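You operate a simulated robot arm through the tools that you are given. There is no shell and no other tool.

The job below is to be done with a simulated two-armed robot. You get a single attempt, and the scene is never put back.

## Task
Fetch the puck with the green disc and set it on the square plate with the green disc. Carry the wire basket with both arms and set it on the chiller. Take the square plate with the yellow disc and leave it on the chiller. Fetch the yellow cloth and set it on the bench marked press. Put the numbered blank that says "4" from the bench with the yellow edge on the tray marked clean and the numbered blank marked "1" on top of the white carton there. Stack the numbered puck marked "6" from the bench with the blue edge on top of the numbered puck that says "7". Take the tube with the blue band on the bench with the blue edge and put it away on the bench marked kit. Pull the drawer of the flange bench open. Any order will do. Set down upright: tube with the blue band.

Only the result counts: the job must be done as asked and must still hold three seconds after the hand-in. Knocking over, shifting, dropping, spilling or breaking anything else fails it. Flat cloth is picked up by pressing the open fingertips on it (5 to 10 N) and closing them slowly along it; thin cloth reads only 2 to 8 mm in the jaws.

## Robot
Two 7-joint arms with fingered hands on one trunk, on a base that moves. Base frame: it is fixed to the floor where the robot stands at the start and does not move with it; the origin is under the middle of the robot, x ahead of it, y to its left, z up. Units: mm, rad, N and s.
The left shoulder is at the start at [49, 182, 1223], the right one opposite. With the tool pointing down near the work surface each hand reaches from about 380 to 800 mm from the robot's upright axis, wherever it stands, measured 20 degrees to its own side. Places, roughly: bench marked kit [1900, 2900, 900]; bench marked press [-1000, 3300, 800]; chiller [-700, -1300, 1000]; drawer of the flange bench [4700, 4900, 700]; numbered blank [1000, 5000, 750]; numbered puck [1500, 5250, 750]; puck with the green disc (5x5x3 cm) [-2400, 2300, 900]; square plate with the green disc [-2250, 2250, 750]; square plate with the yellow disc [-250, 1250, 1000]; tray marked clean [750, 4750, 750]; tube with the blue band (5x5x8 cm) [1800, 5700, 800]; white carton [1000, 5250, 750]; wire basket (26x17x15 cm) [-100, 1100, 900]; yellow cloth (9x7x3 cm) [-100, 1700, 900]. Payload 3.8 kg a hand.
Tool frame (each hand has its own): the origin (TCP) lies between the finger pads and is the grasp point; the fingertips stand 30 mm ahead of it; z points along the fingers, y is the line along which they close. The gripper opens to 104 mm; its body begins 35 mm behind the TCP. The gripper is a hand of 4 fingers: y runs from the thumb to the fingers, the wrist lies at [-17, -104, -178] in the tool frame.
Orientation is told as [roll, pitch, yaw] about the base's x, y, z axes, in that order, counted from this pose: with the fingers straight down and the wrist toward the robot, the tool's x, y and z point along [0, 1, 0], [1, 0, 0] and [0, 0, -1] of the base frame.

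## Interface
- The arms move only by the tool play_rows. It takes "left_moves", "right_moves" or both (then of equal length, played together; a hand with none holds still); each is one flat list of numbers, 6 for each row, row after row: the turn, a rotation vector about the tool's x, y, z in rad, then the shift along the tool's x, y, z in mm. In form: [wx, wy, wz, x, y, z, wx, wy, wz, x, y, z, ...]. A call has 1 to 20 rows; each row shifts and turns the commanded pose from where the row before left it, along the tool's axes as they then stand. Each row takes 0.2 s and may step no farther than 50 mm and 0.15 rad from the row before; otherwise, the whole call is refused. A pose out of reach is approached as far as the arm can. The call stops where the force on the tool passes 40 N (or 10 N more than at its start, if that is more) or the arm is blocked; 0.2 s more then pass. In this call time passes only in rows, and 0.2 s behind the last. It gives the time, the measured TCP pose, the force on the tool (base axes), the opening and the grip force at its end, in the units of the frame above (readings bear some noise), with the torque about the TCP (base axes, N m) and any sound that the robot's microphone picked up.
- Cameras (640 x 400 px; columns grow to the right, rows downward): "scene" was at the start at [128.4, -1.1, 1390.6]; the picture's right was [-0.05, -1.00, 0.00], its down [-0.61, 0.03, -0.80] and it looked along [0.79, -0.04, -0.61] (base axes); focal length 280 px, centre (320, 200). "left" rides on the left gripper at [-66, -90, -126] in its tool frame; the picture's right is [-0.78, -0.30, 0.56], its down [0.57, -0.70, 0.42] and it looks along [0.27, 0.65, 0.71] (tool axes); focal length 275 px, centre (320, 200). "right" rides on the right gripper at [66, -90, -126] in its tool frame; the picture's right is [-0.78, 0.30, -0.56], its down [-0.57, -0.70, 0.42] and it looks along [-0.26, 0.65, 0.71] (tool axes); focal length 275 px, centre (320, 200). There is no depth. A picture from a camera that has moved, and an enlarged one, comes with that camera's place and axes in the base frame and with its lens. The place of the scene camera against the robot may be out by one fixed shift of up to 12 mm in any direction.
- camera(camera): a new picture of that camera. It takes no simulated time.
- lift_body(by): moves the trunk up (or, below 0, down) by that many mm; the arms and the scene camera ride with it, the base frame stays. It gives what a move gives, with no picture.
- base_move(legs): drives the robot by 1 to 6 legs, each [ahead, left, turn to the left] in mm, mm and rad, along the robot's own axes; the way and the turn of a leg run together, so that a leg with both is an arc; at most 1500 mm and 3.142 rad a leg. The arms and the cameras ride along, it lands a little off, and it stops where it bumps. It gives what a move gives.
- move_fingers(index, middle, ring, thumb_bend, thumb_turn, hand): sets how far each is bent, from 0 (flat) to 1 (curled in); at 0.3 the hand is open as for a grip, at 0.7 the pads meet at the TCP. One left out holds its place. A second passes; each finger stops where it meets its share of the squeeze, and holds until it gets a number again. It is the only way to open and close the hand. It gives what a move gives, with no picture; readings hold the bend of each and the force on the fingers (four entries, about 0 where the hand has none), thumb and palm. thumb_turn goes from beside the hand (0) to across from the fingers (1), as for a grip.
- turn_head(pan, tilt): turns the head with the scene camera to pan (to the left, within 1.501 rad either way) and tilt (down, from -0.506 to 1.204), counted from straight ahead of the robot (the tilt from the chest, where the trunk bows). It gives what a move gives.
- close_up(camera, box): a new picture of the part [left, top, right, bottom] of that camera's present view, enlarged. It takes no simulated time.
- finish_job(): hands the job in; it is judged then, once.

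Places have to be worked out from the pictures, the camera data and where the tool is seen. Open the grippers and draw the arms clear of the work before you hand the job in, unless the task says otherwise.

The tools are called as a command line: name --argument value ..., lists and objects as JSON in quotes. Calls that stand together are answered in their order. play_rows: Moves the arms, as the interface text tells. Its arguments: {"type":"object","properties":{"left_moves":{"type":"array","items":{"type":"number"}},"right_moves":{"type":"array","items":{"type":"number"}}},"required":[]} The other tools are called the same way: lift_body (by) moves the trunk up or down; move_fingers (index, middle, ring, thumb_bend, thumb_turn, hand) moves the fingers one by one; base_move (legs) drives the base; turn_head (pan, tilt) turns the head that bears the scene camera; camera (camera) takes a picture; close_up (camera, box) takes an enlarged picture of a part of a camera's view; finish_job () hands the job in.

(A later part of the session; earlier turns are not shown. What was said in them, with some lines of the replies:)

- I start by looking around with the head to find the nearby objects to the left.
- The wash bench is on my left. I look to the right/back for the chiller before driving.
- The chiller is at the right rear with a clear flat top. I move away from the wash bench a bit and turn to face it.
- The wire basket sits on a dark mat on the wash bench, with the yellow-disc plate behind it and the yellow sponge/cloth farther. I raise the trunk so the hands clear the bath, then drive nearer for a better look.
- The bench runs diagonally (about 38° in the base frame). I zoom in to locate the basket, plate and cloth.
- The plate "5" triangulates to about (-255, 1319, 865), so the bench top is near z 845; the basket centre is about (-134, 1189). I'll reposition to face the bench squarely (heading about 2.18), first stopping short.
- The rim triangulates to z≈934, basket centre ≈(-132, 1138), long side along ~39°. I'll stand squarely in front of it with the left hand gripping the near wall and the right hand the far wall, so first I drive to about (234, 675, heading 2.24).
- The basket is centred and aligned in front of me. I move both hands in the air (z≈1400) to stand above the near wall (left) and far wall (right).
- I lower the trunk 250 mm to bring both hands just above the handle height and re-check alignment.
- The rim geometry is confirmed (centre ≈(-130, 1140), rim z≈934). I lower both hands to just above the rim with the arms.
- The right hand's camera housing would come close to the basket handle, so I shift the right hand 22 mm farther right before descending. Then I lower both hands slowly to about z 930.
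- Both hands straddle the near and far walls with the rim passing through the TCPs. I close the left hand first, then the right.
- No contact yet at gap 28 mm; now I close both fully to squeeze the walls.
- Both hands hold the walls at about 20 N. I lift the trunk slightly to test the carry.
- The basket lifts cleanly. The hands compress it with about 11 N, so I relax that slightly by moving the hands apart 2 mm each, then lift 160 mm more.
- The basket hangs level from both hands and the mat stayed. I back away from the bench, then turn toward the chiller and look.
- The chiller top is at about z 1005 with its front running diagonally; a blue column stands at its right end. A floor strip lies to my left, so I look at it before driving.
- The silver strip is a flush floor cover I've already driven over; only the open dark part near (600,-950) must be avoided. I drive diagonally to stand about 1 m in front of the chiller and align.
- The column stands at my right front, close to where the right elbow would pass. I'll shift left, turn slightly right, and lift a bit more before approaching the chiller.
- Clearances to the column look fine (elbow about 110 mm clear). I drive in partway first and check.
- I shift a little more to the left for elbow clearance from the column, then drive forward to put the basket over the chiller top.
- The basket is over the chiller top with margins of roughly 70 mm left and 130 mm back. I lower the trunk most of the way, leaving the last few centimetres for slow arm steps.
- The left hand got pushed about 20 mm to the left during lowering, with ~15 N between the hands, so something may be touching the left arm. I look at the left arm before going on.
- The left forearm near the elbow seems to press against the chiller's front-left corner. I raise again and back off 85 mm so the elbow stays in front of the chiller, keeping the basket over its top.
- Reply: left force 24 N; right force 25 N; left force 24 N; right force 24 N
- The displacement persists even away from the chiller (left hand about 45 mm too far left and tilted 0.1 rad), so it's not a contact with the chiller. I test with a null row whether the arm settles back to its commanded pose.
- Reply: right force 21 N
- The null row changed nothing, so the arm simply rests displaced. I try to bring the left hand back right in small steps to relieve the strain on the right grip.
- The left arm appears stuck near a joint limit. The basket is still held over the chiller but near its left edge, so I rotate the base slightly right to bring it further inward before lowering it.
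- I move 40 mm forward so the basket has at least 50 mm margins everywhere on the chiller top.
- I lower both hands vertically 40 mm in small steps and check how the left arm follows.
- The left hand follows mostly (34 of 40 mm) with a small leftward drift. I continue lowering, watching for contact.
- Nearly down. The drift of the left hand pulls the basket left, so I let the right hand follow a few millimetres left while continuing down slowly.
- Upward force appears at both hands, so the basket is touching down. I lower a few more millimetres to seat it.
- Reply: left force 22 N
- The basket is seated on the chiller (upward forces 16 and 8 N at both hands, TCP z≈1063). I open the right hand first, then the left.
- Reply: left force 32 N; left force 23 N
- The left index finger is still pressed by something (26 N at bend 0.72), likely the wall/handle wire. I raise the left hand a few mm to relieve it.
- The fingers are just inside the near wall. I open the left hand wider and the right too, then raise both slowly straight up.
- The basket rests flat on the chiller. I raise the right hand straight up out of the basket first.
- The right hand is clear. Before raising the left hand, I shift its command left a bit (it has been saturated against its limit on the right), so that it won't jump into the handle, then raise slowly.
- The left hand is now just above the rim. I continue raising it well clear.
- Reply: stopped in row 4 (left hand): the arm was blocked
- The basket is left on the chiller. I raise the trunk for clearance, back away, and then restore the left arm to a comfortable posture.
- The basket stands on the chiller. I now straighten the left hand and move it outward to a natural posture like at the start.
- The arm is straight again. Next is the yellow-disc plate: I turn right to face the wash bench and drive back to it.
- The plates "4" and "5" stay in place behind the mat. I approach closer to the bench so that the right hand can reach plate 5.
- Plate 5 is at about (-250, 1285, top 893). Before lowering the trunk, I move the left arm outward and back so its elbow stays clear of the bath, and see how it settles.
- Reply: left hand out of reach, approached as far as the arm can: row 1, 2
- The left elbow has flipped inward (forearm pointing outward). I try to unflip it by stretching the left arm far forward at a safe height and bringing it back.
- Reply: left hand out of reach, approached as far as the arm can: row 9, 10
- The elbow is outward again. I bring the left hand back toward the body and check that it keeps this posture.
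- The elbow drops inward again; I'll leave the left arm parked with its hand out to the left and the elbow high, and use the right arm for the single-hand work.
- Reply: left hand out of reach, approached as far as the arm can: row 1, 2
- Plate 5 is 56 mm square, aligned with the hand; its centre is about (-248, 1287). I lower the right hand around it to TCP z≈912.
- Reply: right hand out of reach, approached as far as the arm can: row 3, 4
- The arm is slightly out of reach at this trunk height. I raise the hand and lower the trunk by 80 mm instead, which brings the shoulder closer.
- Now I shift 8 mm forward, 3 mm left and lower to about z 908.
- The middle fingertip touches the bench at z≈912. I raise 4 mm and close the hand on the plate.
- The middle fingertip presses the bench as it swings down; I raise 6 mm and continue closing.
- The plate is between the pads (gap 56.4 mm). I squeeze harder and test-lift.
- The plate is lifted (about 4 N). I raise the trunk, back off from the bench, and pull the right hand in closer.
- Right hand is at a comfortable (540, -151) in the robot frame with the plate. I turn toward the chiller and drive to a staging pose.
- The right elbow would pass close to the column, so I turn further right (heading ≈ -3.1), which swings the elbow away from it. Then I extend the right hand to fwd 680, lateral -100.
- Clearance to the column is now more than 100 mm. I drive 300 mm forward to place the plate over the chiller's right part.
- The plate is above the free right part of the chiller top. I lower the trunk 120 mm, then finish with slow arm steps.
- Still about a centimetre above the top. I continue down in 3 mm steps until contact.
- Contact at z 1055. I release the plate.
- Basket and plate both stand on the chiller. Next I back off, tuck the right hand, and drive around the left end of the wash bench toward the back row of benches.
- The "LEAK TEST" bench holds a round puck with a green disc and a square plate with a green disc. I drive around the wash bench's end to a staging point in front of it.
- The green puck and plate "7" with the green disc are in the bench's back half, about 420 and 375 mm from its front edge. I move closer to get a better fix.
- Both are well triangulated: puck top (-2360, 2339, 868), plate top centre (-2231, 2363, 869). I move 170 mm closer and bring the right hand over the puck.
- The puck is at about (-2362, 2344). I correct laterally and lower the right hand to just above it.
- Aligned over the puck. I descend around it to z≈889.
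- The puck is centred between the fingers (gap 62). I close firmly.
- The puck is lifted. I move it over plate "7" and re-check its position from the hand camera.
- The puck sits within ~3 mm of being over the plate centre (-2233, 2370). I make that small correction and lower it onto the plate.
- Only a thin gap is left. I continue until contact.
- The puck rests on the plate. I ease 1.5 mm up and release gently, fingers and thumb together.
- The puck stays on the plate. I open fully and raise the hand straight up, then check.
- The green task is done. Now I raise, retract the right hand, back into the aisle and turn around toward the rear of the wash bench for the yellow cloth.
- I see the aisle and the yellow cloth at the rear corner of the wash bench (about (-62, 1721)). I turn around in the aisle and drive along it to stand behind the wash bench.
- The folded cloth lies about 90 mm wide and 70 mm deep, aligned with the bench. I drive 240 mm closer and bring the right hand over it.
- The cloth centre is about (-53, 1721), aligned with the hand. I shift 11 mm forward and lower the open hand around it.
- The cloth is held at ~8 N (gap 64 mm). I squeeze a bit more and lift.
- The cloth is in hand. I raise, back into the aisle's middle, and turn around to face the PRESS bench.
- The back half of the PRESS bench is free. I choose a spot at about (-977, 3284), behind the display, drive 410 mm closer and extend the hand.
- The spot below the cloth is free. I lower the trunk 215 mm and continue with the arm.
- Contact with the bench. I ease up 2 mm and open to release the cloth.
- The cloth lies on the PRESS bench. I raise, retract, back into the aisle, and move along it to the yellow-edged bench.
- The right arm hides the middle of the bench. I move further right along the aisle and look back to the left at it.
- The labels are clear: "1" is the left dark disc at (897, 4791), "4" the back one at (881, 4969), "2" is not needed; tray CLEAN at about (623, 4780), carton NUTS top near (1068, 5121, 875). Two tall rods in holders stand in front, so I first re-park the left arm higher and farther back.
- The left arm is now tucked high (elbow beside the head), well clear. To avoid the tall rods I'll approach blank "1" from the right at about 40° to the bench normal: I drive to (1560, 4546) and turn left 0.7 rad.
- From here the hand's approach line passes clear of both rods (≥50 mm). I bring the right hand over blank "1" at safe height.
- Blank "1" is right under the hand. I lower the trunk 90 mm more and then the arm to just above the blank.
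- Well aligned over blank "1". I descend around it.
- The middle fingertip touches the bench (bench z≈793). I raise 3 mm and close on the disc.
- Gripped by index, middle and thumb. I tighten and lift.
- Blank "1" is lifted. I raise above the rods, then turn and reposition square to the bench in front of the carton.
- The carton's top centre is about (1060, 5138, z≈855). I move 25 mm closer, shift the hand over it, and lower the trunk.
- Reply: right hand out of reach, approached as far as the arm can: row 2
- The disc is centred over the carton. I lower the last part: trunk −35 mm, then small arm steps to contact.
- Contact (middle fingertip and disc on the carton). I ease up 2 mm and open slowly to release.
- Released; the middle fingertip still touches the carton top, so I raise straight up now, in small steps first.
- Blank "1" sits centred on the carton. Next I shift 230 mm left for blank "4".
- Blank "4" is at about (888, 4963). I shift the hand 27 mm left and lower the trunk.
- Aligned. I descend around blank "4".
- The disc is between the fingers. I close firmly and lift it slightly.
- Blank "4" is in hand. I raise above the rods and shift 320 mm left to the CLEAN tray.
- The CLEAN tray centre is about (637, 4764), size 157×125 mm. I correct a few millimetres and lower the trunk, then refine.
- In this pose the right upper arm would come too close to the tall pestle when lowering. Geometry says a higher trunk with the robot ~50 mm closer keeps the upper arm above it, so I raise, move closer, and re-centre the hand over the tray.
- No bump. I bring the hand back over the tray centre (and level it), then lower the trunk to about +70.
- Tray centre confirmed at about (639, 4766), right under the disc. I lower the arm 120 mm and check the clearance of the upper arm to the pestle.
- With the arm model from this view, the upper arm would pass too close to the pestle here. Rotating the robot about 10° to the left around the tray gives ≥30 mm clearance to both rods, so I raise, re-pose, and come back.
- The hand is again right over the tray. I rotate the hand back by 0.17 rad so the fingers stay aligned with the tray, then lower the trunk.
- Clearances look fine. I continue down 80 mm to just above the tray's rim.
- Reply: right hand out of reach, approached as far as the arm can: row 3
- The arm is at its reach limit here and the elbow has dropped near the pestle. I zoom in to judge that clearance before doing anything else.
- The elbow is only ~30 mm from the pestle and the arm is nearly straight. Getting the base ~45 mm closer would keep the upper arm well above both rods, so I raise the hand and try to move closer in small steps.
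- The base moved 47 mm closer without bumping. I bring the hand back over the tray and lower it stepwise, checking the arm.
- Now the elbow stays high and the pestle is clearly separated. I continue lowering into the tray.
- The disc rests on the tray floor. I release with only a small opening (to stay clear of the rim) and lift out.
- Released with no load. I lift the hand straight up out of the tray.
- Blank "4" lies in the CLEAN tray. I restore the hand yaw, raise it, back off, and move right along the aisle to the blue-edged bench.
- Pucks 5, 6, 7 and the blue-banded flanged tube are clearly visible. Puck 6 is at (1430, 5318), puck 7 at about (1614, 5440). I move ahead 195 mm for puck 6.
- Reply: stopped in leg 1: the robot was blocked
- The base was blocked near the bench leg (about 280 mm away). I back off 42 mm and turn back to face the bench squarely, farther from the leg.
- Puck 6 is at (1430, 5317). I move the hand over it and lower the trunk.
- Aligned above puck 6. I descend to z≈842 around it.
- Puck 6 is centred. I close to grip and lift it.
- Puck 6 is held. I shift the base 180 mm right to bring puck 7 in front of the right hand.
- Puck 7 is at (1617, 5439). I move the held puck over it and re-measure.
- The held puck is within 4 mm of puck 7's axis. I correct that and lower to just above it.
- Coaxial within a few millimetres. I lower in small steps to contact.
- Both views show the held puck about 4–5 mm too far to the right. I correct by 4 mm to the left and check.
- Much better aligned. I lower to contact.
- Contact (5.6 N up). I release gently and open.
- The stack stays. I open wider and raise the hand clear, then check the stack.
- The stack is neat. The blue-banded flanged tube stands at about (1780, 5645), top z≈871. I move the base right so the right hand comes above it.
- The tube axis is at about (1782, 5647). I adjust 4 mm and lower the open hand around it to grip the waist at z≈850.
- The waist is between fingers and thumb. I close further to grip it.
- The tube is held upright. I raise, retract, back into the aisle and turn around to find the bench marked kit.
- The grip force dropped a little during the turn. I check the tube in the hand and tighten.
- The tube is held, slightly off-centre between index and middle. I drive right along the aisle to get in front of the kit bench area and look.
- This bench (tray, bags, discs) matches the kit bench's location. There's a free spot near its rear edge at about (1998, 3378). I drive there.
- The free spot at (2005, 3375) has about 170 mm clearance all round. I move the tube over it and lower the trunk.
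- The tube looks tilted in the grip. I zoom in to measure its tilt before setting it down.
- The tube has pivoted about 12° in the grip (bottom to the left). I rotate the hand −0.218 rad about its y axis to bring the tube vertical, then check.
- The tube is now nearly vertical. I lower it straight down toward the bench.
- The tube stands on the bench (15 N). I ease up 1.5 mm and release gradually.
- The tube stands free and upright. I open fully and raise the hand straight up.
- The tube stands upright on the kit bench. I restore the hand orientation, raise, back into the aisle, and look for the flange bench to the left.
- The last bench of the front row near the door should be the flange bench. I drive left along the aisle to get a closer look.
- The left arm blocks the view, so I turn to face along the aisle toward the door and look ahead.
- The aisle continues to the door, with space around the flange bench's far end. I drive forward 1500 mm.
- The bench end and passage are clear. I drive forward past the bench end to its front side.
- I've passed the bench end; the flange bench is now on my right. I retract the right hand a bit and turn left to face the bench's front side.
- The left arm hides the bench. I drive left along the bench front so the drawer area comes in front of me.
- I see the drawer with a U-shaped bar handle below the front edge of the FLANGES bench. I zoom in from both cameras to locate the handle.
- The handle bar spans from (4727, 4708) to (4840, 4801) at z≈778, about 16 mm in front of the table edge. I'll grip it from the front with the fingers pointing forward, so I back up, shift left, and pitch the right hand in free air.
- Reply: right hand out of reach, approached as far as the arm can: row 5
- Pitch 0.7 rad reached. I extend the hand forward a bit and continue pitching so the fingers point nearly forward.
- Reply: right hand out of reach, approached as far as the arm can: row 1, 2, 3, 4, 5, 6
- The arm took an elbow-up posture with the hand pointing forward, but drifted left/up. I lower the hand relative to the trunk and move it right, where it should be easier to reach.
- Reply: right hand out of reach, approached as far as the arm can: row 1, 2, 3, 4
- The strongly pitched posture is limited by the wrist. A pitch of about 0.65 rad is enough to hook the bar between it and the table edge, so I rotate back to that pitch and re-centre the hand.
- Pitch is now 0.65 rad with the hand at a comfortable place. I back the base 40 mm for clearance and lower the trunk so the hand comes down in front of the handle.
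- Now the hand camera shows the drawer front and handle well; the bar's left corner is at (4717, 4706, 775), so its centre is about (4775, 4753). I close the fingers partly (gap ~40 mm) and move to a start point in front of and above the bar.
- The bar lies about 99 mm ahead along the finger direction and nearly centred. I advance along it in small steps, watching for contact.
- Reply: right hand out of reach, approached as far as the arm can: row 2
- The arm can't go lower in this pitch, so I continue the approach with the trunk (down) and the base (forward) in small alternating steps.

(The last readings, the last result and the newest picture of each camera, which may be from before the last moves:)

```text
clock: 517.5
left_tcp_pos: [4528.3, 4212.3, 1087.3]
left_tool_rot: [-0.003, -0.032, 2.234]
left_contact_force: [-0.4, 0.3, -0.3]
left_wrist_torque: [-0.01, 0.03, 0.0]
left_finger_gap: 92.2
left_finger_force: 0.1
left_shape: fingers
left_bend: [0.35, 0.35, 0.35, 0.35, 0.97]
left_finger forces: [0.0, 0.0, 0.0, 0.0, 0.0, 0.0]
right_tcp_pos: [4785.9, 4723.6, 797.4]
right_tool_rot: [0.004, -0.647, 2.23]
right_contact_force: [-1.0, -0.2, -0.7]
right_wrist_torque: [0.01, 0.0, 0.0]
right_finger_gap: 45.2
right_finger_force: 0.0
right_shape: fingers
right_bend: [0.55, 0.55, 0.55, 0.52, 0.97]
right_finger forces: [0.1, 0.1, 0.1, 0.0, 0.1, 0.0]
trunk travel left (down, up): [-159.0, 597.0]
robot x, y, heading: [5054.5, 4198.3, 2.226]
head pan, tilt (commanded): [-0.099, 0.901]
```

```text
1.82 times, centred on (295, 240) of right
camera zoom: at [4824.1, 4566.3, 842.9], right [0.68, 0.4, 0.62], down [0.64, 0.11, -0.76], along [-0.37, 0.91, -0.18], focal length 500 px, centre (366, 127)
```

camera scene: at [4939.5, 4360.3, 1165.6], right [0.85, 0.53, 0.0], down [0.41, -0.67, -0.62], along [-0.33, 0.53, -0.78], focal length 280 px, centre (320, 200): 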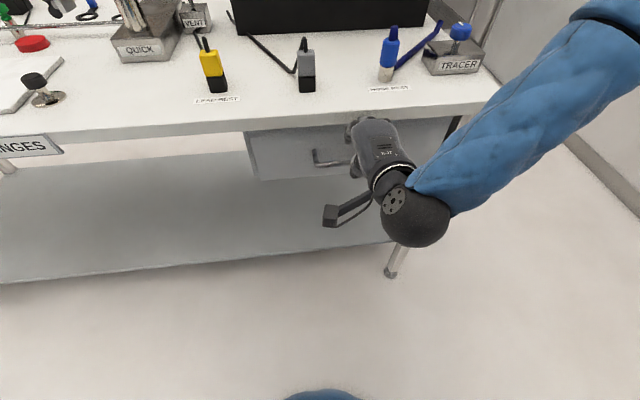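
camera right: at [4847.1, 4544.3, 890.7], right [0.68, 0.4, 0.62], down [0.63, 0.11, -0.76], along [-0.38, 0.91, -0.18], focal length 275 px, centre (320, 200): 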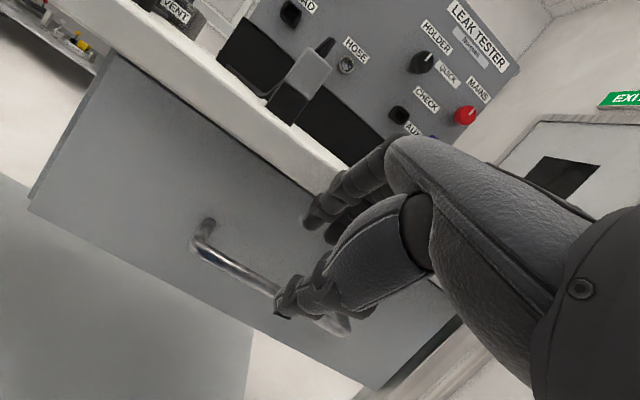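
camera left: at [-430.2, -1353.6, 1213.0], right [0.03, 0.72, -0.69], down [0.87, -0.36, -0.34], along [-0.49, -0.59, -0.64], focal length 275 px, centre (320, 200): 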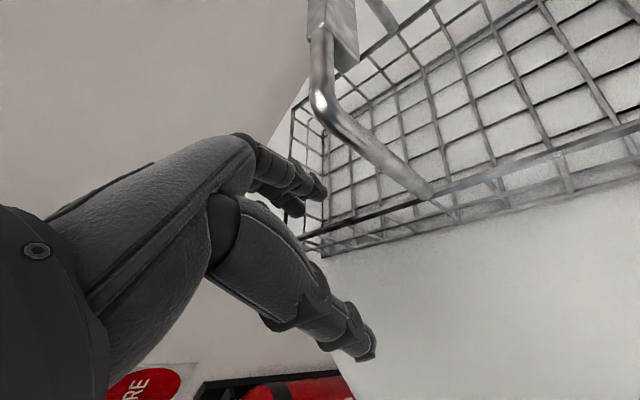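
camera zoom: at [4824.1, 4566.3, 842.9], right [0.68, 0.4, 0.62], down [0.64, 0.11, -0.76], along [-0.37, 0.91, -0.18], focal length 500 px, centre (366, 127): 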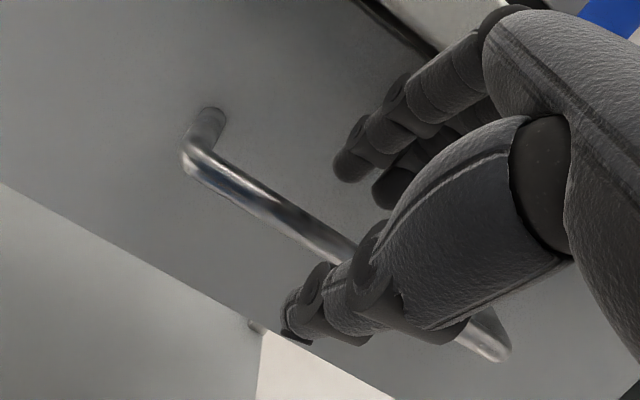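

The bar is now between thumb and fingers, about 40 mm ahead of the grasp point. One more small step down and forward.

lift_body --by -16

base_move --legs '[[12, 0, 0]]'

close_up --camera "right" --box '[170, 130, 420, 350]'

close_up --camera "scene" --box '[280, 80, 460, 220]'

```text
clock: 518.2
left_tcp_pos: [4530.4, 4210.2, 1073.0]
left_tool_rot: [-0.001, -0.034, 2.233]
left_contact_force: [-0.1, 0.2, -0.1]
left_wrist_torque: [0.0, -0.02, 0.01]
left_finger_gap: 92.0
left_finger_force: 0.1
left_shape: fingers
left_bend: [0.35, 0.35, 0.35, 0.35, 0.97]
left_finger forces: [0.1, 0.0, 0.0, 0.0, 0.0, 0.1]
right_tcp_pos: [4787.2, 4723.1, 784.0]
right_tool_rot: [0.003, -0.652, 2.23]
right_contact_force: [-0.5, 0.2, -0.3]
right_wrist_torque: [0.01, -0.01, -0.01]
right_finger_gap: 45.0
right_finger_force: 0.1
right_shape: fingers
right_bend: [0.55, 0.55, 0.55, 0.52, 0.97]
right_finger forces: [0.0, 0.0, 0.1, 0.0, 0.0, 0.0]
trunk travel left (down, up): [-143.0, 613.0]
robot x, y, heading: [5058.3, 4200.1, 2.221]
head pan, tilt (commanded): [-0.099, 0.901]
```

```text
clock: 518.9
left_tcp_pos: [4521.1, 4221.3, 1071.5]
left_tool_rot: [-0.002, -0.031, 2.235]
left_contact_force: [-1.1, 1.5, -0.3]
left_wrist_torque: [-0.02, 0.0, 0.01]
left_finger_gap: 92.1
left_finger_force: 0.0
left_shape: fingers
left_bend: [0.35, 0.35, 0.35, 0.35, 0.97]
left_finger forces: [0.1, 0.0, 0.0, 0.1, 0.0, 0.0]
right_tcp_pos: [4778.9, 4733.9, 781.7]
right_tool_rot: [0.003, -0.647, 2.229]
right_contact_force: [0.3, 0.4, -0.8]
right_wrist_torque: [0.03, 0.01, 0.02]
right_finger_gap: 45.1
right_finger_force: 0.0
right_shape: fingers
right_bend: [0.55, 0.55, 0.55, 0.52, 0.97]
right_finger forces: [0.1, 0.0, 0.0, 0.1, 0.1, 0.1]
trunk travel left (down, up): [-143.0, 613.0]
robot x, y, heading: [5053.5, 4209.7, 2.225]
head pan, tilt (commanded): [-0.099, 0.901]
```

```text
1.82 times, centred on (295, 240) of right
camera zoom: at [4816.6, 4575.9, 826.9], right [0.68, 0.4, 0.62], down [0.64, 0.11, -0.76], along [-0.37, 0.91, -0.18], focal length 500 px, centre (366, 127)
```

zoom: 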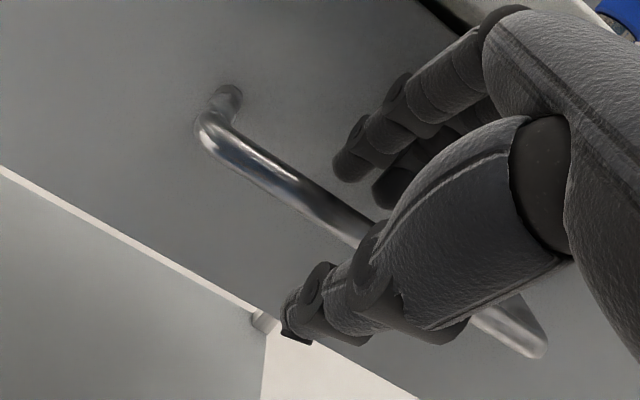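

```text
2.86 times, centred on (370, 150) of scene
camera zoom: at [4913.2, 4396.1, 1131.7], right [0.85, 0.53, 0.0], down [0.41, -0.67, -0.62], along [-0.33, 0.53, -0.78], focal length 799 px, centre (177, 343)
```

zoom: 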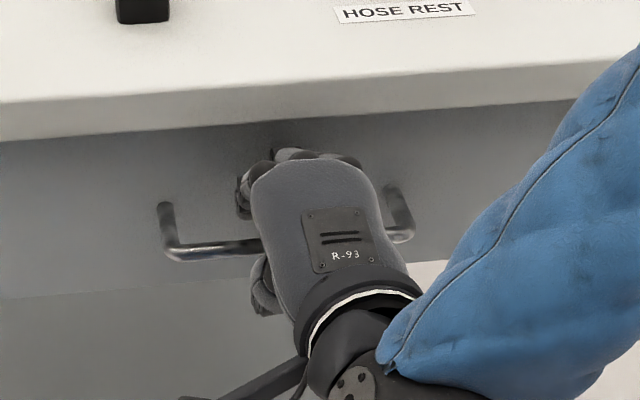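

The bar is inside the grasp, about 20 mm ahead of the TCP. I close the hand on it.

move_fingers --hand "right" --index 0.75 --middle 0.75 --ring 0.75 --thumb_bend 0.72

close_up --camera "right" --box '[170, 130, 420, 350]'

```text
clock: 519.9
left_tcp_pos: [4522.8, 4221.0, 1072.0]
left_tool_rot: [-0.003, -0.034, 2.234]
left_contact_force: [-0.7, -0.3, -0.6]
left_wrist_torque: [0.02, 0.0, 0.01]
left_finger_gap: 92.3
left_finger_force: 0.0
left_shape: fingers
left_bend: [0.35, 0.35, 0.35, 0.35, 0.97]
left_finger forces: [0.0, 0.0, 0.0, 0.0, 0.0, 0.0]
right_tcp_pos: [4778.7, 4733.0, 783.0]
right_tool_rot: [0.004, -0.651, 2.228]
right_contact_force: [-1.5, 2.6, 4.2]
right_wrist_torque: [0.12, -0.14, 0.15]
right_finger_gap: 8.3
right_finger_force: 12.9
right_shape: fingers
right_bend: [0.74, 0.74, 0.74, 0.66, 0.99]
right_finger forces: [5.3, 4.5, 6.6, 0.0, 9.4, 0.0]
trunk travel left (down, up): [-143.0, 613.0]
robot x, y, heading: [5048.3, 4211.6, 2.223]
head pan, tilt (commanded): [-0.099, 0.901]
```

```text
1.82 times, centred on (295, 240) of right
camera zoom: at [4817.0, 4575.4, 827.7], right [0.68, 0.4, 0.62], down [0.64, 0.11, -0.76], along [-0.37, 0.91, -0.18], focal length 500 px, centre (366, 127)
```

zoom: 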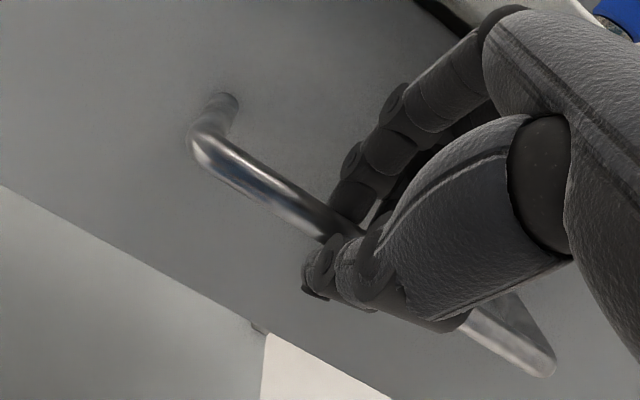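

The bar is gripped (13 N). I pull by driving the base back a little and check that the drawer follows.

base_move --legs '[[-50, 0, 0]]'

camera --camera "scene"

camera --camera "right"

```text
clock: 520.9
left_tcp_pos: [4553.1, 4179.4, 1072.5]
left_tool_rot: [-0.002, -0.034, 2.235]
left_contact_force: [0.0, -0.2, 0.2]
left_wrist_torque: [0.02, -0.01, -0.01]
left_finger_gap: 92.0
left_finger_force: 0.0
left_shape: fingers
left_bend: [0.35, 0.35, 0.35, 0.35, 0.97]
left_finger forces: [0.0, 0.0, 0.0, 0.0, 0.0, 0.1]
right_tcp_pos: [4809.9, 4693.4, 781.9]
right_tool_rot: [0.005, -0.649, 2.229]
right_contact_force: [3.2, 3.9, 5.2]
right_wrist_torque: [0.2, -0.23, 0.1]
right_finger_gap: 8.2
right_finger_force: 12.2
right_shape: fingers
right_bend: [0.74, 0.74, 0.75, 0.65, 0.99]
right_finger forces: [4.6, 4.1, 6.8, 0.1, 9.7, 0.0]
trunk travel left (down, up): [-143.0, 613.0]
robot x, y, heading: [5083.2, 4170.6, 2.229]
head pan, tilt (commanded): [-0.099, 0.901]
```

```text
taken
camera scene: at [4945.1, 4355.0, 1132.0], right [0.85, 0.53, 0.0], down [0.41, -0.67, -0.62], along [-0.33, 0.53, -0.78], focal length 280 px, centre (320, 200)
```

scene: 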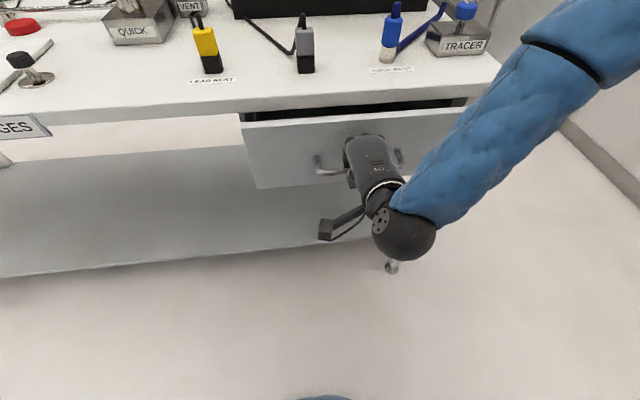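

```text
taken
camera right: at [4848.0, 4535.3, 827.5], right [0.68, 0.4, 0.62], down [0.64, 0.11, -0.76], along [-0.37, 0.91, -0.18], focal length 275 px, centre (320, 200)
```

right: 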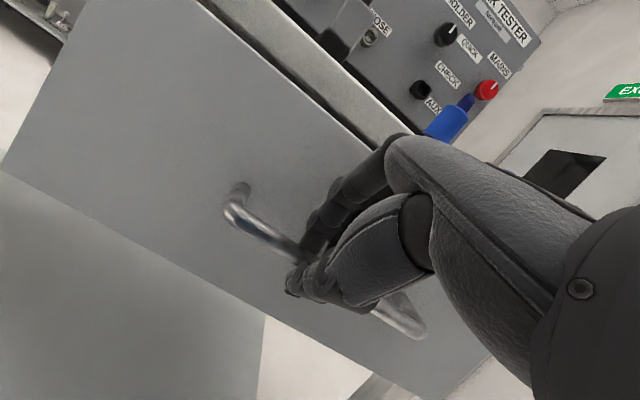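

The drawer follows (now about 50 mm open). I keep pulling in steps.

base_move --legs '[[-80, 0, 0]]'

base_move --legs '[[-70, 0, 0]]'

camera --camera "scene"

```text
clock: 521.9
left_tcp_pos: [4603.7, 4116.3, 1072.4]
left_tool_rot: [0.0, -0.033, 2.235]
left_contact_force: [0.3, -0.2, 0.3]
left_wrist_torque: [0.0, 0.01, -0.03]
left_finger_gap: 92.0
left_finger_force: 0.2
left_shape: fingers
left_bend: [0.35, 0.35, 0.35, 0.35, 0.97]
left_finger forces: [0.0, 0.1, 0.0, 0.1, 0.1, 0.1]
right_tcp_pos: [4858.9, 4628.8, 783.1]
right_tool_rot: [0.001, -0.651, 2.23]
right_contact_force: [8.3, 8.4, 4.3]
right_wrist_torque: [0.21, -0.24, 0.08]
right_finger_gap: 8.3
right_finger_force: 12.2
right_shape: fingers
right_bend: [0.74, 0.74, 0.74, 0.64, 1.0]
right_finger forces: [4.5, 4.1, 6.1, 0.0, 9.7, 0.0]
trunk travel left (down, up): [-143.0, 613.0]
robot x, y, heading: [5126.2, 4107.2, 2.228]
head pan, tilt (commanded): [-0.099, 0.901]
```

```text
clock: 522.9
left_tcp_pos: [4646.8, 4059.3, 1072.6]
left_tool_rot: [-0.001, -0.033, 2.234]
left_contact_force: [-0.1, 0.5, -0.2]
left_wrist_torque: [0.0, -0.01, -0.03]
left_finger_gap: 92.0
left_finger_force: 0.0
left_shape: fingers
left_bend: [0.35, 0.35, 0.35, 0.35, 0.97]
left_finger forces: [0.0, 0.1, 0.0, 0.0, 0.1, 0.0]
right_tcp_pos: [4904.1, 4573.1, 783.4]
right_tool_rot: [0.004, -0.651, 2.226]
right_contact_force: [5.7, 5.9, 2.5]
right_wrist_torque: [0.16, -0.21, 0.07]
right_finger_gap: 8.1
right_finger_force: 11.8
right_shape: fingers
right_bend: [0.74, 0.74, 0.74, 0.64, 1.0]
right_finger forces: [4.1, 3.9, 5.8, 0.0, 9.7, 0.1]
trunk travel left (down, up): [-143.0, 613.0]
robot x, y, heading: [5170.3, 4052.5, 2.223]
head pan, tilt (commanded): [-0.099, 0.901]
```

```text
taken
camera scene: at [5038.4, 4234.0, 1132.0], right [0.85, 0.53, 0.0], down [0.41, -0.67, -0.62], along [-0.33, 0.53, -0.78], focal length 280 px, centre (320, 200)
```

scene: 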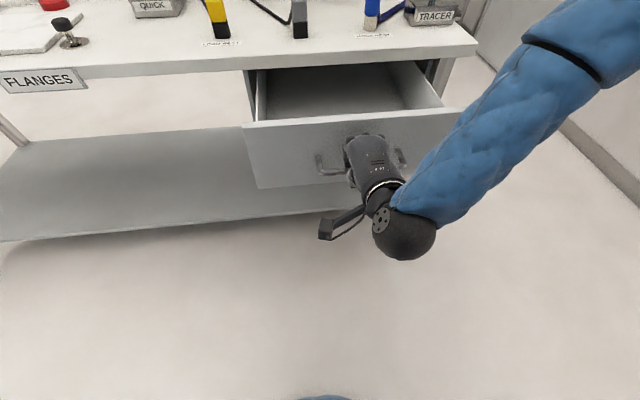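

The drawer is open about 200 mm. I pull a little further while watching the force for the end stop.

base_move --legs '[[-45, 0, 0]]'

camera --camera "scene"

```text
clock: 523.8
left_tcp_pos: [4675.0, 4022.3, 1071.6]
left_tool_rot: [-0.002, -0.034, 2.233]
left_contact_force: [-0.2, 0.3, -0.9]
left_wrist_torque: [0.04, -0.01, -0.06]
left_finger_gap: 92.0
left_finger_force: 0.0
left_shape: fingers
left_bend: [0.35, 0.35, 0.35, 0.35, 0.97]
left_finger forces: [0.0, 0.0, 0.0, 0.0, 0.0, 0.0]
right_tcp_pos: [4933.0, 4535.8, 783.4]
right_tool_rot: [0.0, -0.652, 2.225]
right_contact_force: [3.4, 4.6, 1.9]
right_wrist_torque: [0.17, -0.18, 0.09]
right_finger_gap: 8.6
right_finger_force: 12.0
right_shape: fingers
right_bend: [0.74, 0.74, 0.74, 0.64, 1.0]
right_finger forces: [3.9, 3.8, 5.5, 0.0, 10.1, 0.1]
trunk travel left (down, up): [-143.0, 613.0]
robot x, y, heading: [5204.8, 4012.2, 2.224]
head pan, tilt (commanded): [-0.099, 0.901]
```

```text
taken
camera scene: at [5066.9, 4196.8, 1132.0], right [0.85, 0.52, 0.0], down [0.41, -0.67, -0.62], along [-0.33, 0.53, -0.78], focal length 280 px, centre (320, 200)
```

scene: 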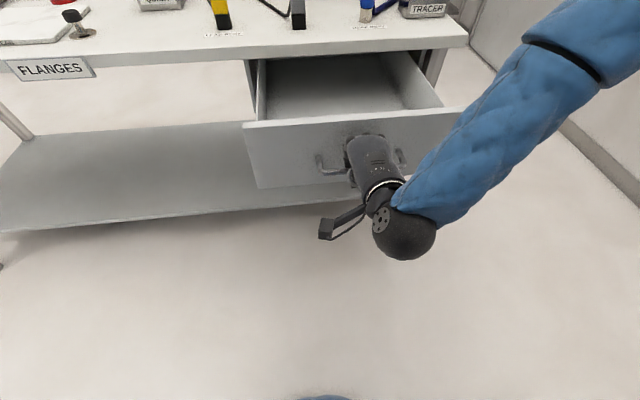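

The drawer is open about 250 mm. I open the fingers just enough to free the bar and back the hand out along the finger direction.

move_fingers --hand "right" --index 0.6 --middle 0.6 --ring 0.6 --thumb_bend 0.55

close_up --camera "right" --box '[170, 130, 420, 350]'

```text
clock: 524.8
left_tcp_pos: [4673.9, 4023.2, 1071.4]
left_tool_rot: [-0.002, -0.033, 2.235]
left_contact_force: [-0.5, -0.5, -0.1]
left_wrist_torque: [0.0, 0.01, 0.01]
left_finger_gap: 92.3
left_finger_force: 0.0
left_shape: fingers
left_bend: [0.35, 0.35, 0.35, 0.35, 0.97]
left_finger forces: [0.0, 0.0, 0.0, 0.0, 0.1, 0.0]
right_tcp_pos: [4932.5, 4537.4, 782.6]
right_tool_rot: [0.0, -0.652, 2.225]
right_contact_force: [-0.2, 0.5, 0.3]
right_wrist_torque: [0.01, 0.01, 0.03]
right_finger_gap: 33.8
right_finger_force: 0.1
right_shape: fingers
right_bend: [0.6, 0.6, 0.6, 0.55, 0.98]
right_finger forces: [0.0, 0.0, 0.0, 0.0, 0.1, 0.0]
trunk travel left (down, up): [-143.0, 613.0]
robot x, y, heading: [5203.0, 4009.5, 2.222]
head pan, tilt (commanded): [-0.099, 0.901]
```

```text
1.82 times, centred on (295, 240) of right
camera zoom: at [4969.8, 4378.8, 827.2], right [0.68, 0.39, 0.62], down [0.64, 0.11, -0.76], along [-0.37, 0.91, -0.17], focal length 500 px, centre (366, 127)
```

zoom: 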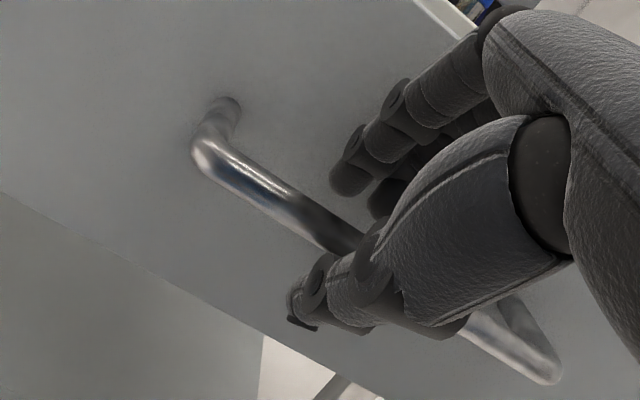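

play_rows --right_moves '[0, 0, 0, 0, 0, -12, 0, 0, 0, 0, 0, -18, 0, 0, 0, 0, 0, -25, 0, 0, 0, 0, 0, -30]'

camera --camera "right"

camera --camera "scene"

```text
clock: 525.8
left_tcp_pos: [4674.1, 4022.0, 1071.7]
left_tool_rot: [-0.002, -0.031, 2.234]
left_contact_force: [-0.5, -0.2, 1.0]
left_wrist_torque: [0.04, 0.0, 0.02]
left_finger_gap: 91.9
left_finger_force: 0.0
left_shape: fingers
left_bend: [0.35, 0.35, 0.35, 0.35, 0.97]
left_finger forces: [0.0, 0.1, 0.0, 0.1, 0.0, 0.1]
right_tcp_pos: [4965.8, 4496.6, 850.5]
right_tool_rot: [-0.002, -0.652, 2.225]
right_contact_force: [0.2, 0.1, 1.2]
right_wrist_torque: [0.0, 0.01, 0.0]
right_finger_gap: 33.6
right_finger_force: 0.0
right_shape: fingers
right_bend: [0.6, 0.6, 0.6, 0.55, 0.98]
right_finger forces: [0.0, 0.1, 0.0, 0.0, 0.1, 0.0]
trunk travel left (down, up): [-143.0, 613.0]
robot x, y, heading: [5202.5, 4012.8, 2.221]
head pan, tilt (commanded): [-0.099, 0.901]
```

```text
taken
camera right: at [5002.7, 4338.2, 894.9], right [0.68, 0.39, 0.62], down [0.64, 0.11, -0.76], along [-0.37, 0.91, -0.17], focal length 275 px, centre (320, 200)
```

right: 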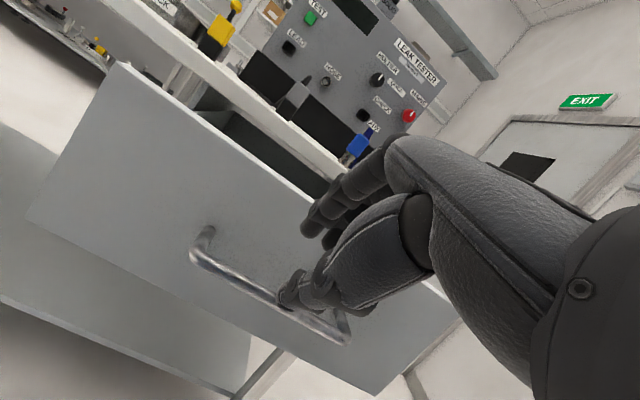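

```text
taken
camera scene: at [5066.5, 4196.6, 1132.0], right [0.85, 0.52, 0.0], down [0.41, -0.67, -0.62], along [-0.33, 0.53, -0.78], focal length 280 px, centre (320, 200)
```

scene: 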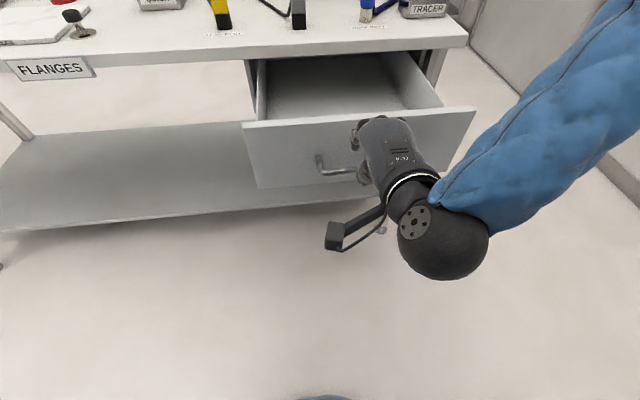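

The hand is free and the drawer stays open. I back off, raise the trunk, and look toward the kit bench's front to verify its label.

base_move --legs '[[-220, 0, 0]]'

lift_body --by 350

turn_head --pan 0.9 --tilt 0.4

camera --camera "scene"

```text
clock: 527.7
left_tcp_pos: [4794.7, 3844.3, 1072.1]
left_tool_rot: [-0.003, -0.033, 2.249]
left_contact_force: [0.6, -0.2, 0.6]
left_wrist_torque: [-0.01, -0.02, -0.01]
left_finger_gap: 92.1
left_finger_force: 0.1
left_shape: fingers
left_bend: [0.35, 0.35, 0.35, 0.35, 0.97]
left_finger forces: [0.0, 0.1, 0.0, 0.0, 0.1, 0.0]
right_tcp_pos: [5081.0, 4321.3, 849.1]
right_tool_rot: [-0.002, -0.651, 2.24]
right_contact_force: [-0.2, -0.1, -0.1]
right_wrist_torque: [0.0, 0.02, 0.0]
right_finger_gap: 33.7
right_finger_force: 0.1
right_shape: fingers
right_bend: [0.6, 0.6, 0.6, 0.55, 0.98]
right_finger forces: [0.1, 0.0, 0.1, 0.0, 0.0, 0.0]
trunk travel left (down, up): [-143.0, 613.0]
robot x, y, heading: [5323.2, 3838.5, 2.24]
head pan, tilt (commanded): [-0.099, 0.901]
stopped in leg 1: the robot was blocked; the commanded pose is now the measured one
```

```text
clock: 531.1
left_tcp_pos: [4795.4, 3844.8, 1422.3]
left_tool_rot: [-0.003, -0.031, 2.248]
left_contact_force: [-0.4, 0.5, 0.4]
left_wrist_torque: [0.0, 0.02, 0.0]
left_finger_gap: 92.1
left_finger_force: 0.1
left_shape: fingers
left_bend: [0.35, 0.35, 0.35, 0.35, 0.97]
left_finger forces: [0.1, 0.0, 0.0, 0.0, 0.0, 0.1]
right_tcp_pos: [5080.7, 4322.8, 1199.2]
right_tool_rot: [0.0, -0.654, 2.237]
right_contact_force: [0.2, 0.7, -0.6]
right_wrist_torque: [-0.01, -0.01, 0.02]
right_finger_gap: 34.0
right_finger_force: 0.0
right_shape: fingers
right_bend: [0.6, 0.6, 0.6, 0.55, 0.98]
right_finger forces: [0.0, 0.0, 0.0, 0.0, 0.1, 0.0]
trunk travel left (down, up): [-493.0, 263.0]
robot x, y, heading: [5321.0, 3842.6, 2.234]
head pan, tilt (commanded): [-0.099, 0.901]
```

```text
clock: 532.4
left_tcp_pos: [4795.6, 3844.7, 1421.8]
left_tool_rot: [0.0, -0.032, 2.249]
left_contact_force: [0.4, 0.4, -0.4]
left_wrist_torque: [0.0, 0.01, -0.01]
left_finger_gap: 91.9
left_finger_force: 0.1
left_shape: fingers
left_bend: [0.35, 0.35, 0.35, 0.35, 0.97]
left_finger forces: [0.1, 0.0, 0.0, 0.0, 0.0, 0.0]
right_tcp_pos: [5081.2, 4322.2, 1200.9]
right_tool_rot: [-0.001, -0.652, 2.237]
right_contact_force: [-0.3, 0.4, -0.3]
right_wrist_torque: [0.04, 0.02, 0.02]
right_finger_gap: 33.7
right_finger_force: 0.1
right_shape: fingers
right_bend: [0.6, 0.6, 0.6, 0.55, 0.98]
right_finger forces: [0.1, 0.0, 0.1, 0.0, 0.0, 0.0]
trunk travel left (down, up): [-493.0, 263.0]
robot x, y, heading: [5323.9, 3840.2, 2.236]
head pan, tilt (commanded): [0.901, 0.4]
```

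```text
taken
camera scene: at [5211.2, 3860.8, 1532.1], right [0.01, 1.0, 0.0], down [0.39, 0.0, -0.92], along [-0.92, 0.01, -0.39], focal length 280 px, centre (320, 200)
```

scene: 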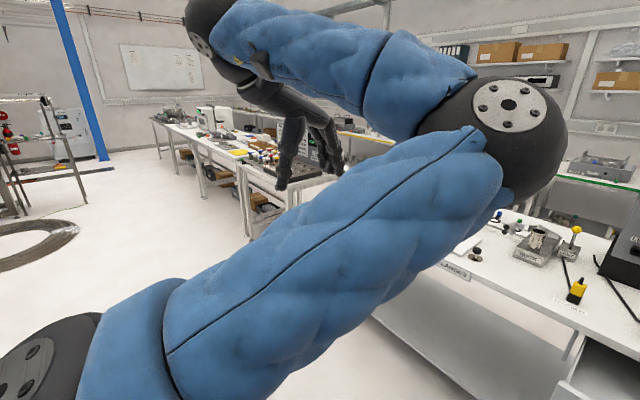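

The base was blocked from behind (likely the workstation's leg). I move forward a little and look at what's there.

base_move --legs '[[80, 0, 0]]'

turn_head --pan -1.5 --tilt 0.6

camera --camera "scene"

```text
clock: 533.5
left_tcp_pos: [4745.2, 3909.4, 1421.1]
left_tool_rot: [-0.002, -0.031, 2.246]
left_contact_force: [-0.3, 0.5, 1.1]
left_wrist_torque: [0.0, 0.0, 0.0]
left_finger_gap: 92.3
left_finger_force: 0.0
left_shape: fingers
left_bend: [0.35, 0.35, 0.35, 0.35, 0.97]
left_finger forces: [0.0, 0.0, 0.0, 0.0, 0.0, 0.0]
right_tcp_pos: [5031.1, 4386.8, 1199.0]
right_tool_rot: [-0.001, -0.651, 2.237]
right_contact_force: [0.6, -0.2, 0.7]
right_wrist_torque: [-0.02, -0.01, -0.03]
right_finger_gap: 33.8
right_finger_force: 0.1
right_shape: fingers
right_bend: [0.6, 0.6, 0.6, 0.55, 0.98]
right_finger forces: [0.0, 0.0, 0.0, 0.1, 0.0, 0.1]
trunk travel left (down, up): [-493.0, 263.0]
robot x, y, heading: [5274.6, 3900.0, 2.232]
head pan, tilt (commanded): [0.901, 0.4]
```

```text
clock: 535.6
left_tcp_pos: [4747.5, 3909.0, 1422.3]
left_tool_rot: [-0.002, -0.034, 2.247]
left_contact_force: [-1.0, -0.4, -0.5]
left_wrist_torque: [0.01, 0.0, 0.0]
left_finger_gap: 92.4
left_finger_force: 0.0
left_shape: fingers
left_bend: [0.35, 0.35, 0.35, 0.35, 0.97]
left_finger forces: [0.0, 0.1, 0.1, 0.0, 0.0, 0.0]
right_tcp_pos: [5030.8, 4385.0, 1199.9]
right_tool_rot: [0.001, -0.651, 2.238]
right_contact_force: [0.7, 0.6, -0.6]
right_wrist_torque: [-0.03, 0.02, 0.01]
right_finger_gap: 33.8
right_finger_force: 0.1
right_shape: fingers
right_bend: [0.6, 0.6, 0.6, 0.55, 0.98]
right_finger forces: [0.0, 0.0, 0.1, 0.0, 0.0, 0.0]
trunk travel left (down, up): [-493.0, 263.0]
robot x, y, heading: [5271.3, 3906.0, 2.234]
head pan, tilt (commanded): [-1.499, 0.6]
```

```text
taken
camera scene: at [5320.2, 3982.4, 1513.9], right [0.67, -0.74, 0.0], down [-0.42, -0.38, -0.83], along [0.61, 0.55, -0.56], focal length 280 px, centre (320, 200)
```

scene: 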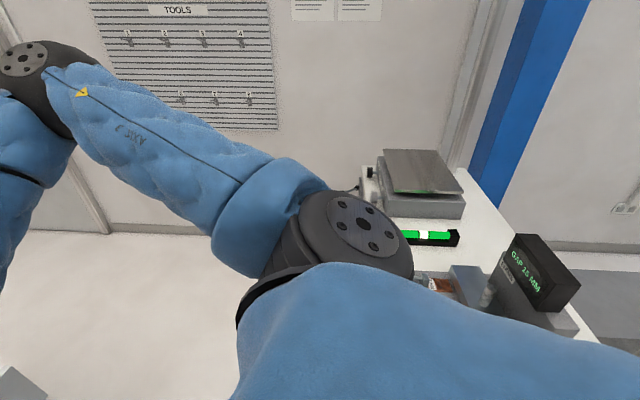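

Nothing appears disturbed there. I level the right hand, then drive left along the front side to verify the kit bench's label.

play_rows --right_moves '[0.13, 0, 0, 0, 0, 0, 0.13, 0, 0, 0, 0, 0, 0.13, 0, 0, 0, 0, 0, 0.13, 0, 0, 0, 0, 0, 0.13, 0, 0, 0, 0, 0]'

base_move --legs '[[40, 300, 0], [0, 1400, 0], [0, 700, 0]]'

turn_head --pan 0.1 --tilt 0.4

camera --camera "scene"

```text
clock: 536.9
left_tcp_pos: [4746.2, 3908.8, 1420.6]
left_tool_rot: [-0.001, -0.033, 2.246]
left_contact_force: [0.1, -0.4, 0.7]
left_wrist_torque: [0.0, 0.0, -0.02]
left_finger_gap: 92.4
left_finger_force: 0.0
left_shape: fingers
left_bend: [0.35, 0.35, 0.35, 0.35, 0.97]
left_finger forces: [0.0, 0.0, 0.0, 0.0, 0.0, 0.1]
right_tcp_pos: [5030.8, 4385.1, 1200.2]
right_tool_rot: [0.0, 0.0, 2.239]
right_contact_force: [-0.2, 0.0, 0.5]
right_wrist_torque: [0.01, 0.02, 0.0]
right_finger_gap: 33.6
right_finger_force: 0.0
right_shape: fingers
right_bend: [0.6, 0.6, 0.6, 0.55, 0.98]
right_finger forces: [0.0, 0.0, 0.0, 0.1, 0.0, 0.0]
trunk travel left (down, up): [-493.0, 263.0]
robot x, y, heading: [5278.3, 3902.4, 2.239]
head pan, tilt (commanded): [-1.499, 0.6]
```

```text
clock: 549.0
left_tcp_pos: [2846.1, 2377.9, 1421.1]
left_tool_rot: [-0.001, -0.033, 2.282]
left_contact_force: [0.6, 0.1, -0.2]
left_wrist_torque: [-0.01, -0.01, 0.0]
left_finger_gap: 92.3
left_finger_force: 0.1
left_shape: fingers
left_bend: [0.35, 0.35, 0.35, 0.35, 0.97]
left_finger forces: [0.1, 0.0, 0.1, 0.0, 0.1, 0.0]
right_tcp_pos: [3113.9, 2863.4, 1200.1]
right_tool_rot: [-0.001, -0.001, 2.271]
right_contact_force: [-0.4, -0.3, 0.7]
right_wrist_torque: [-0.02, 0.0, -0.01]
right_finger_gap: 33.8
right_finger_force: 0.0
right_shape: fingers
right_bend: [0.6, 0.6, 0.6, 0.55, 0.98]
right_finger forces: [0.1, 0.1, 0.0, 0.0, 0.1, 0.0]
trunk travel left (down, up): [-493.0, 263.0]
robot x, y, heading: [3377.0, 2388.9, 2.272]
head pan, tilt (commanded): [-1.499, 0.6]
```

```text
clock: 550.7
left_tcp_pos: [2845.6, 2378.7, 1421.6]
left_tool_rot: [-0.002, -0.034, 2.28]
left_contact_force: [0.6, 0.6, -0.9]
left_wrist_torque: [0.0, -0.01, -0.01]
left_finger_gap: 92.1
left_finger_force: 0.1
left_shape: fingers
left_bend: [0.35, 0.35, 0.35, 0.35, 0.97]
left_finger forces: [0.0, 0.1, 0.0, 0.0, 0.0, 0.1]
right_tcp_pos: [3113.6, 2864.5, 1200.9]
right_tool_rot: [-0.001, -0.001, 2.272]
right_contact_force: [-1.1, -0.5, -0.5]
right_wrist_torque: [-0.02, 0.02, 0.0]
right_finger_gap: 33.7
right_finger_force: 0.2
right_shape: fingers
right_bend: [0.6, 0.6, 0.6, 0.55, 0.98]
right_finger forces: [0.0, 0.0, 0.0, 0.1, 0.0, 0.1]
trunk travel left (down, up): [-493.0, 263.0]
robot x, y, heading: [3374.4, 2393.9, 2.272]
head pan, tilt (commanded): [0.099, 0.4]
```

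```text
taken
camera scene: at [3287.5, 2476.1, 1532.1], right [0.7, 0.72, 0.0], down [0.28, -0.27, -0.92], along [-0.66, 0.64, -0.39], focal length 280 px, centre (320, 200)
```

scene: 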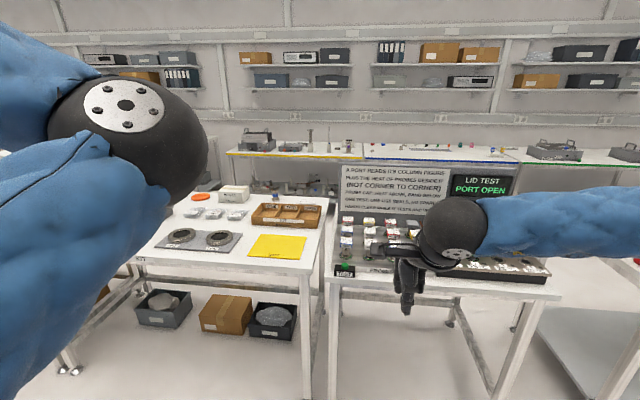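

close_up --camera "scene" --box '[120, 170, 340, 300]'

close_up --camera "scene" --box '[220, 110, 560, 210]'

```text
2.91 times, centred on (230, 235) of scene
camera zoom: at [3287.5, 2476.1, 1532.1], right [0.7, 0.72, 0.0], down [0.28, -0.27, -0.92], along [-0.66, 0.64, -0.39], focal length 813 px, centre (582, 98)
```

zoom: 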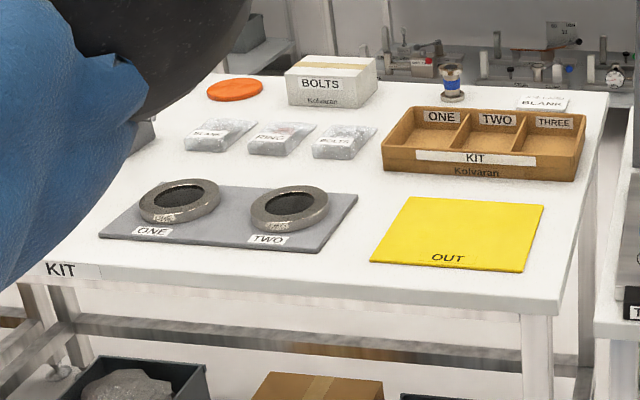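

```text
1.88 times, centred on (390, 160) of scene
camera zoom: at [3287.5, 2476.1, 1532.1], right [0.7, 0.72, 0.0], down [0.28, -0.27, -0.92], along [-0.66, 0.64, -0.39], focal length 526 px, centre (188, 275)
```

zoom: 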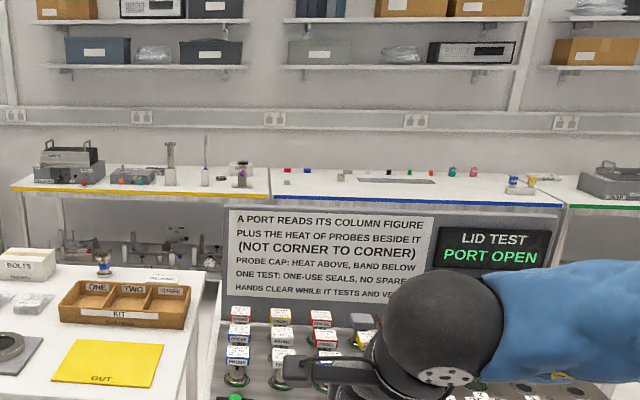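

The bench's label reads "KIT" and the tube stands upright on it; the other results also look intact. I open the right hand fully and then hand in.

move_fingers --hand "right" --index 0.3 --middle 0.3 --ring 0.3 --thumb_bend 0.3

move_fingers --hand "left" --index 0.3 --middle 0.3 --ring 0.3 --thumb_bend 0.3

turn_head --pan 1.0 --tilt 0.2

camera --camera "scene"

```text
clock: 551.7
left_tcp_pos: [2845.5, 2378.6, 1422.0]
left_tool_rot: [-0.001, -0.033, 2.282]
left_contact_force: [0.7, -0.2, 0.2]
left_wrist_torque: [0.0, 0.01, 0.02]
left_finger_gap: 92.2
left_finger_force: 0.0
left_shape: fingers
left_bend: [0.35, 0.35, 0.35, 0.35, 0.97]
left_finger forces: [0.0, 0.0, 0.0, 0.0, 0.0, 0.1]
right_tcp_pos: [3114.4, 2865.3, 1201.2]
right_tool_rot: [-0.002, -0.002, 2.274]
right_contact_force: [1.1, 0.2, 0.2]
right_wrist_torque: [0.01, -0.03, -0.01]
right_finger_gap: 104.6
right_finger_force: 0.1
right_shape: fingers
right_bend: [0.3, 0.3, 0.3, 0.3, 0.94]
right_finger forces: [0.0, 0.1, 0.0, 0.1, 0.1, 0.0]
trunk travel left (down, up): [-493.0, 263.0]
robot x, y, heading: [3373.5, 2388.6, 2.27]
head pan, tilt (commanded): [0.099, 0.4]
```

```text
clock: 552.7
left_tcp_pos: [2846.3, 2378.5, 1422.1]
left_tool_rot: [-0.001, -0.033, 2.281]
left_contact_force: [0.0, 0.3, 0.2]
left_wrist_torque: [0.04, -0.03, 0.01]
left_finger_gap: 104.4
left_finger_force: 0.0
left_shape: fingers
left_bend: [0.3, 0.3, 0.3, 0.3, 0.97]
left_finger forces: [0.0, 0.0, 0.1, 0.0, 0.0, 0.0]
right_tcp_pos: [3114.1, 2864.8, 1200.2]
right_tool_rot: [0.0, -0.002, 2.271]
right_contact_force: [0.2, 0.8, -0.6]
right_wrist_torque: [0.0, 0.02, -0.03]
right_finger_gap: 104.4
right_finger_force: 0.2
right_shape: fingers
right_bend: [0.3, 0.3, 0.3, 0.3, 0.94]
right_finger forces: [0.0, 0.0, 0.0, 0.0, 0.1, 0.0]
trunk travel left (down, up): [-493.0, 263.0]
robot x, y, heading: [3371.0, 2392.9, 2.266]
head pan, tilt (commanded): [0.099, 0.4]
```

```text
clock: 553.9
left_tcp_pos: [2846.0, 2378.4, 1421.1]
left_tool_rot: [-0.001, -0.032, 2.283]
left_contact_force: [-0.3, 0.9, 0.2]
left_wrist_torque: [0.01, 0.01, 0.0]
left_finger_gap: 104.2
left_finger_force: 0.1
left_shape: fingers
left_bend: [0.3, 0.3, 0.3, 0.3, 0.97]
left_finger forces: [0.0, 0.0, 0.0, 0.0, 0.0, 0.0]
right_tcp_pos: [3113.7, 2865.4, 1199.9]
right_tool_rot: [0.001, -0.002, 2.273]
right_contact_force: [-0.8, 0.0, -0.7]
right_wrist_torque: [0.01, -0.02, 0.02]
right_finger_gap: 104.3
right_finger_force: 0.1
right_shape: fingers
right_bend: [0.3, 0.3, 0.3, 0.3, 0.94]
right_finger forces: [0.1, 0.0, 0.1, 0.1, 0.1, 0.0]
trunk travel left (down, up): [-493.0, 263.0]
robot x, y, heading: [3375.3, 2390.1, 2.265]
head pan, tilt (commanded): [1.0, 0.201]
```

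```text
taken
camera scene: at [3261.4, 2399.6, 1550.6], right [-0.13, 0.99, 0.0], down [0.2, 0.03, -0.98], along [-0.97, -0.12, -0.2], focal length 280 px, centre (320, 200)
```

scene: 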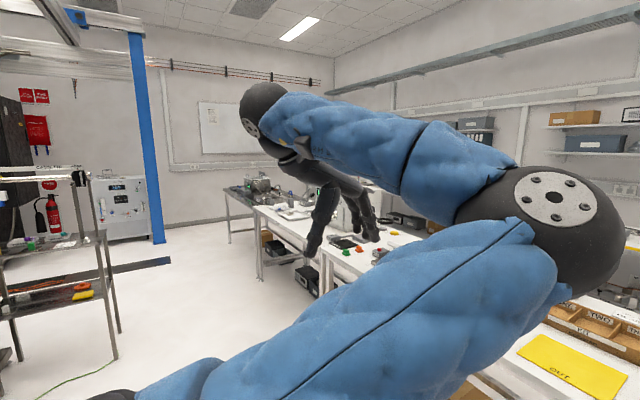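

close_up --camera "scene" --box '[70, 150, 170, 250]'

```text
4.00 times, centred on (120, 200) of scene
camera zoom: at [3261.4, 2399.6, 1550.6], right [-0.13, 0.99, 0.0], down [0.2, 0.03, -0.98], along [-0.97, -0.12, -0.2], focal length 1118 px, centre (1120, 200)
```

zoom: 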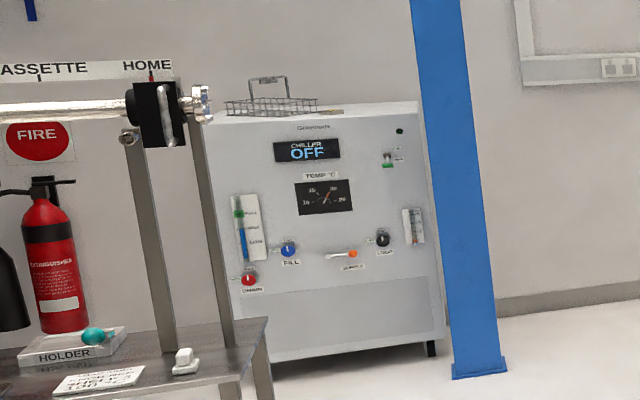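

The basket and the plate are still on the chiller, and the arms are clear with the grippers open. I hand in the job.

finish_job

```text
The job is handed in.
```

I carried out all eight parts and handed the job in; I haven't seen a verdict. When I last saw each item, it was where you asked:

| Item | Result |
|---|---|
| Puck with the green disc | On the square plate with the green disc |
| Wire basket | On the chiller, carried there with both arms |
| Square plate with the yellow disc | On the chiller, beside the basket |
| Yellow cloth | On the bench marked press |
| Blank "4" | In the tray marked clean |
| Blank "1" | On top of the white carton |
| Puck "6" | On top of puck "7" |
| Tube with the blue band | Upright on the bench marked kit (I checked the bench's label) |
| Flange bench drawer | Pulled open about 250 mm |

Three things could affect the judging:
- **Bumps:** The base ran into something twice. It was probably a leg of the blue-edged bench, then a leg of the workstation beside the flange bench. I saw nothing moved either time, but I didn't check every object nearby.
- **Basket:** It turned in my grip on the way and slid a little as I let go. It still sits flat on the chiller.
- **Tube:** It tilted about 12° in the grip on the way. I straightened it before setting it down.

I opened both grippers and drew the arms clear before handing in.
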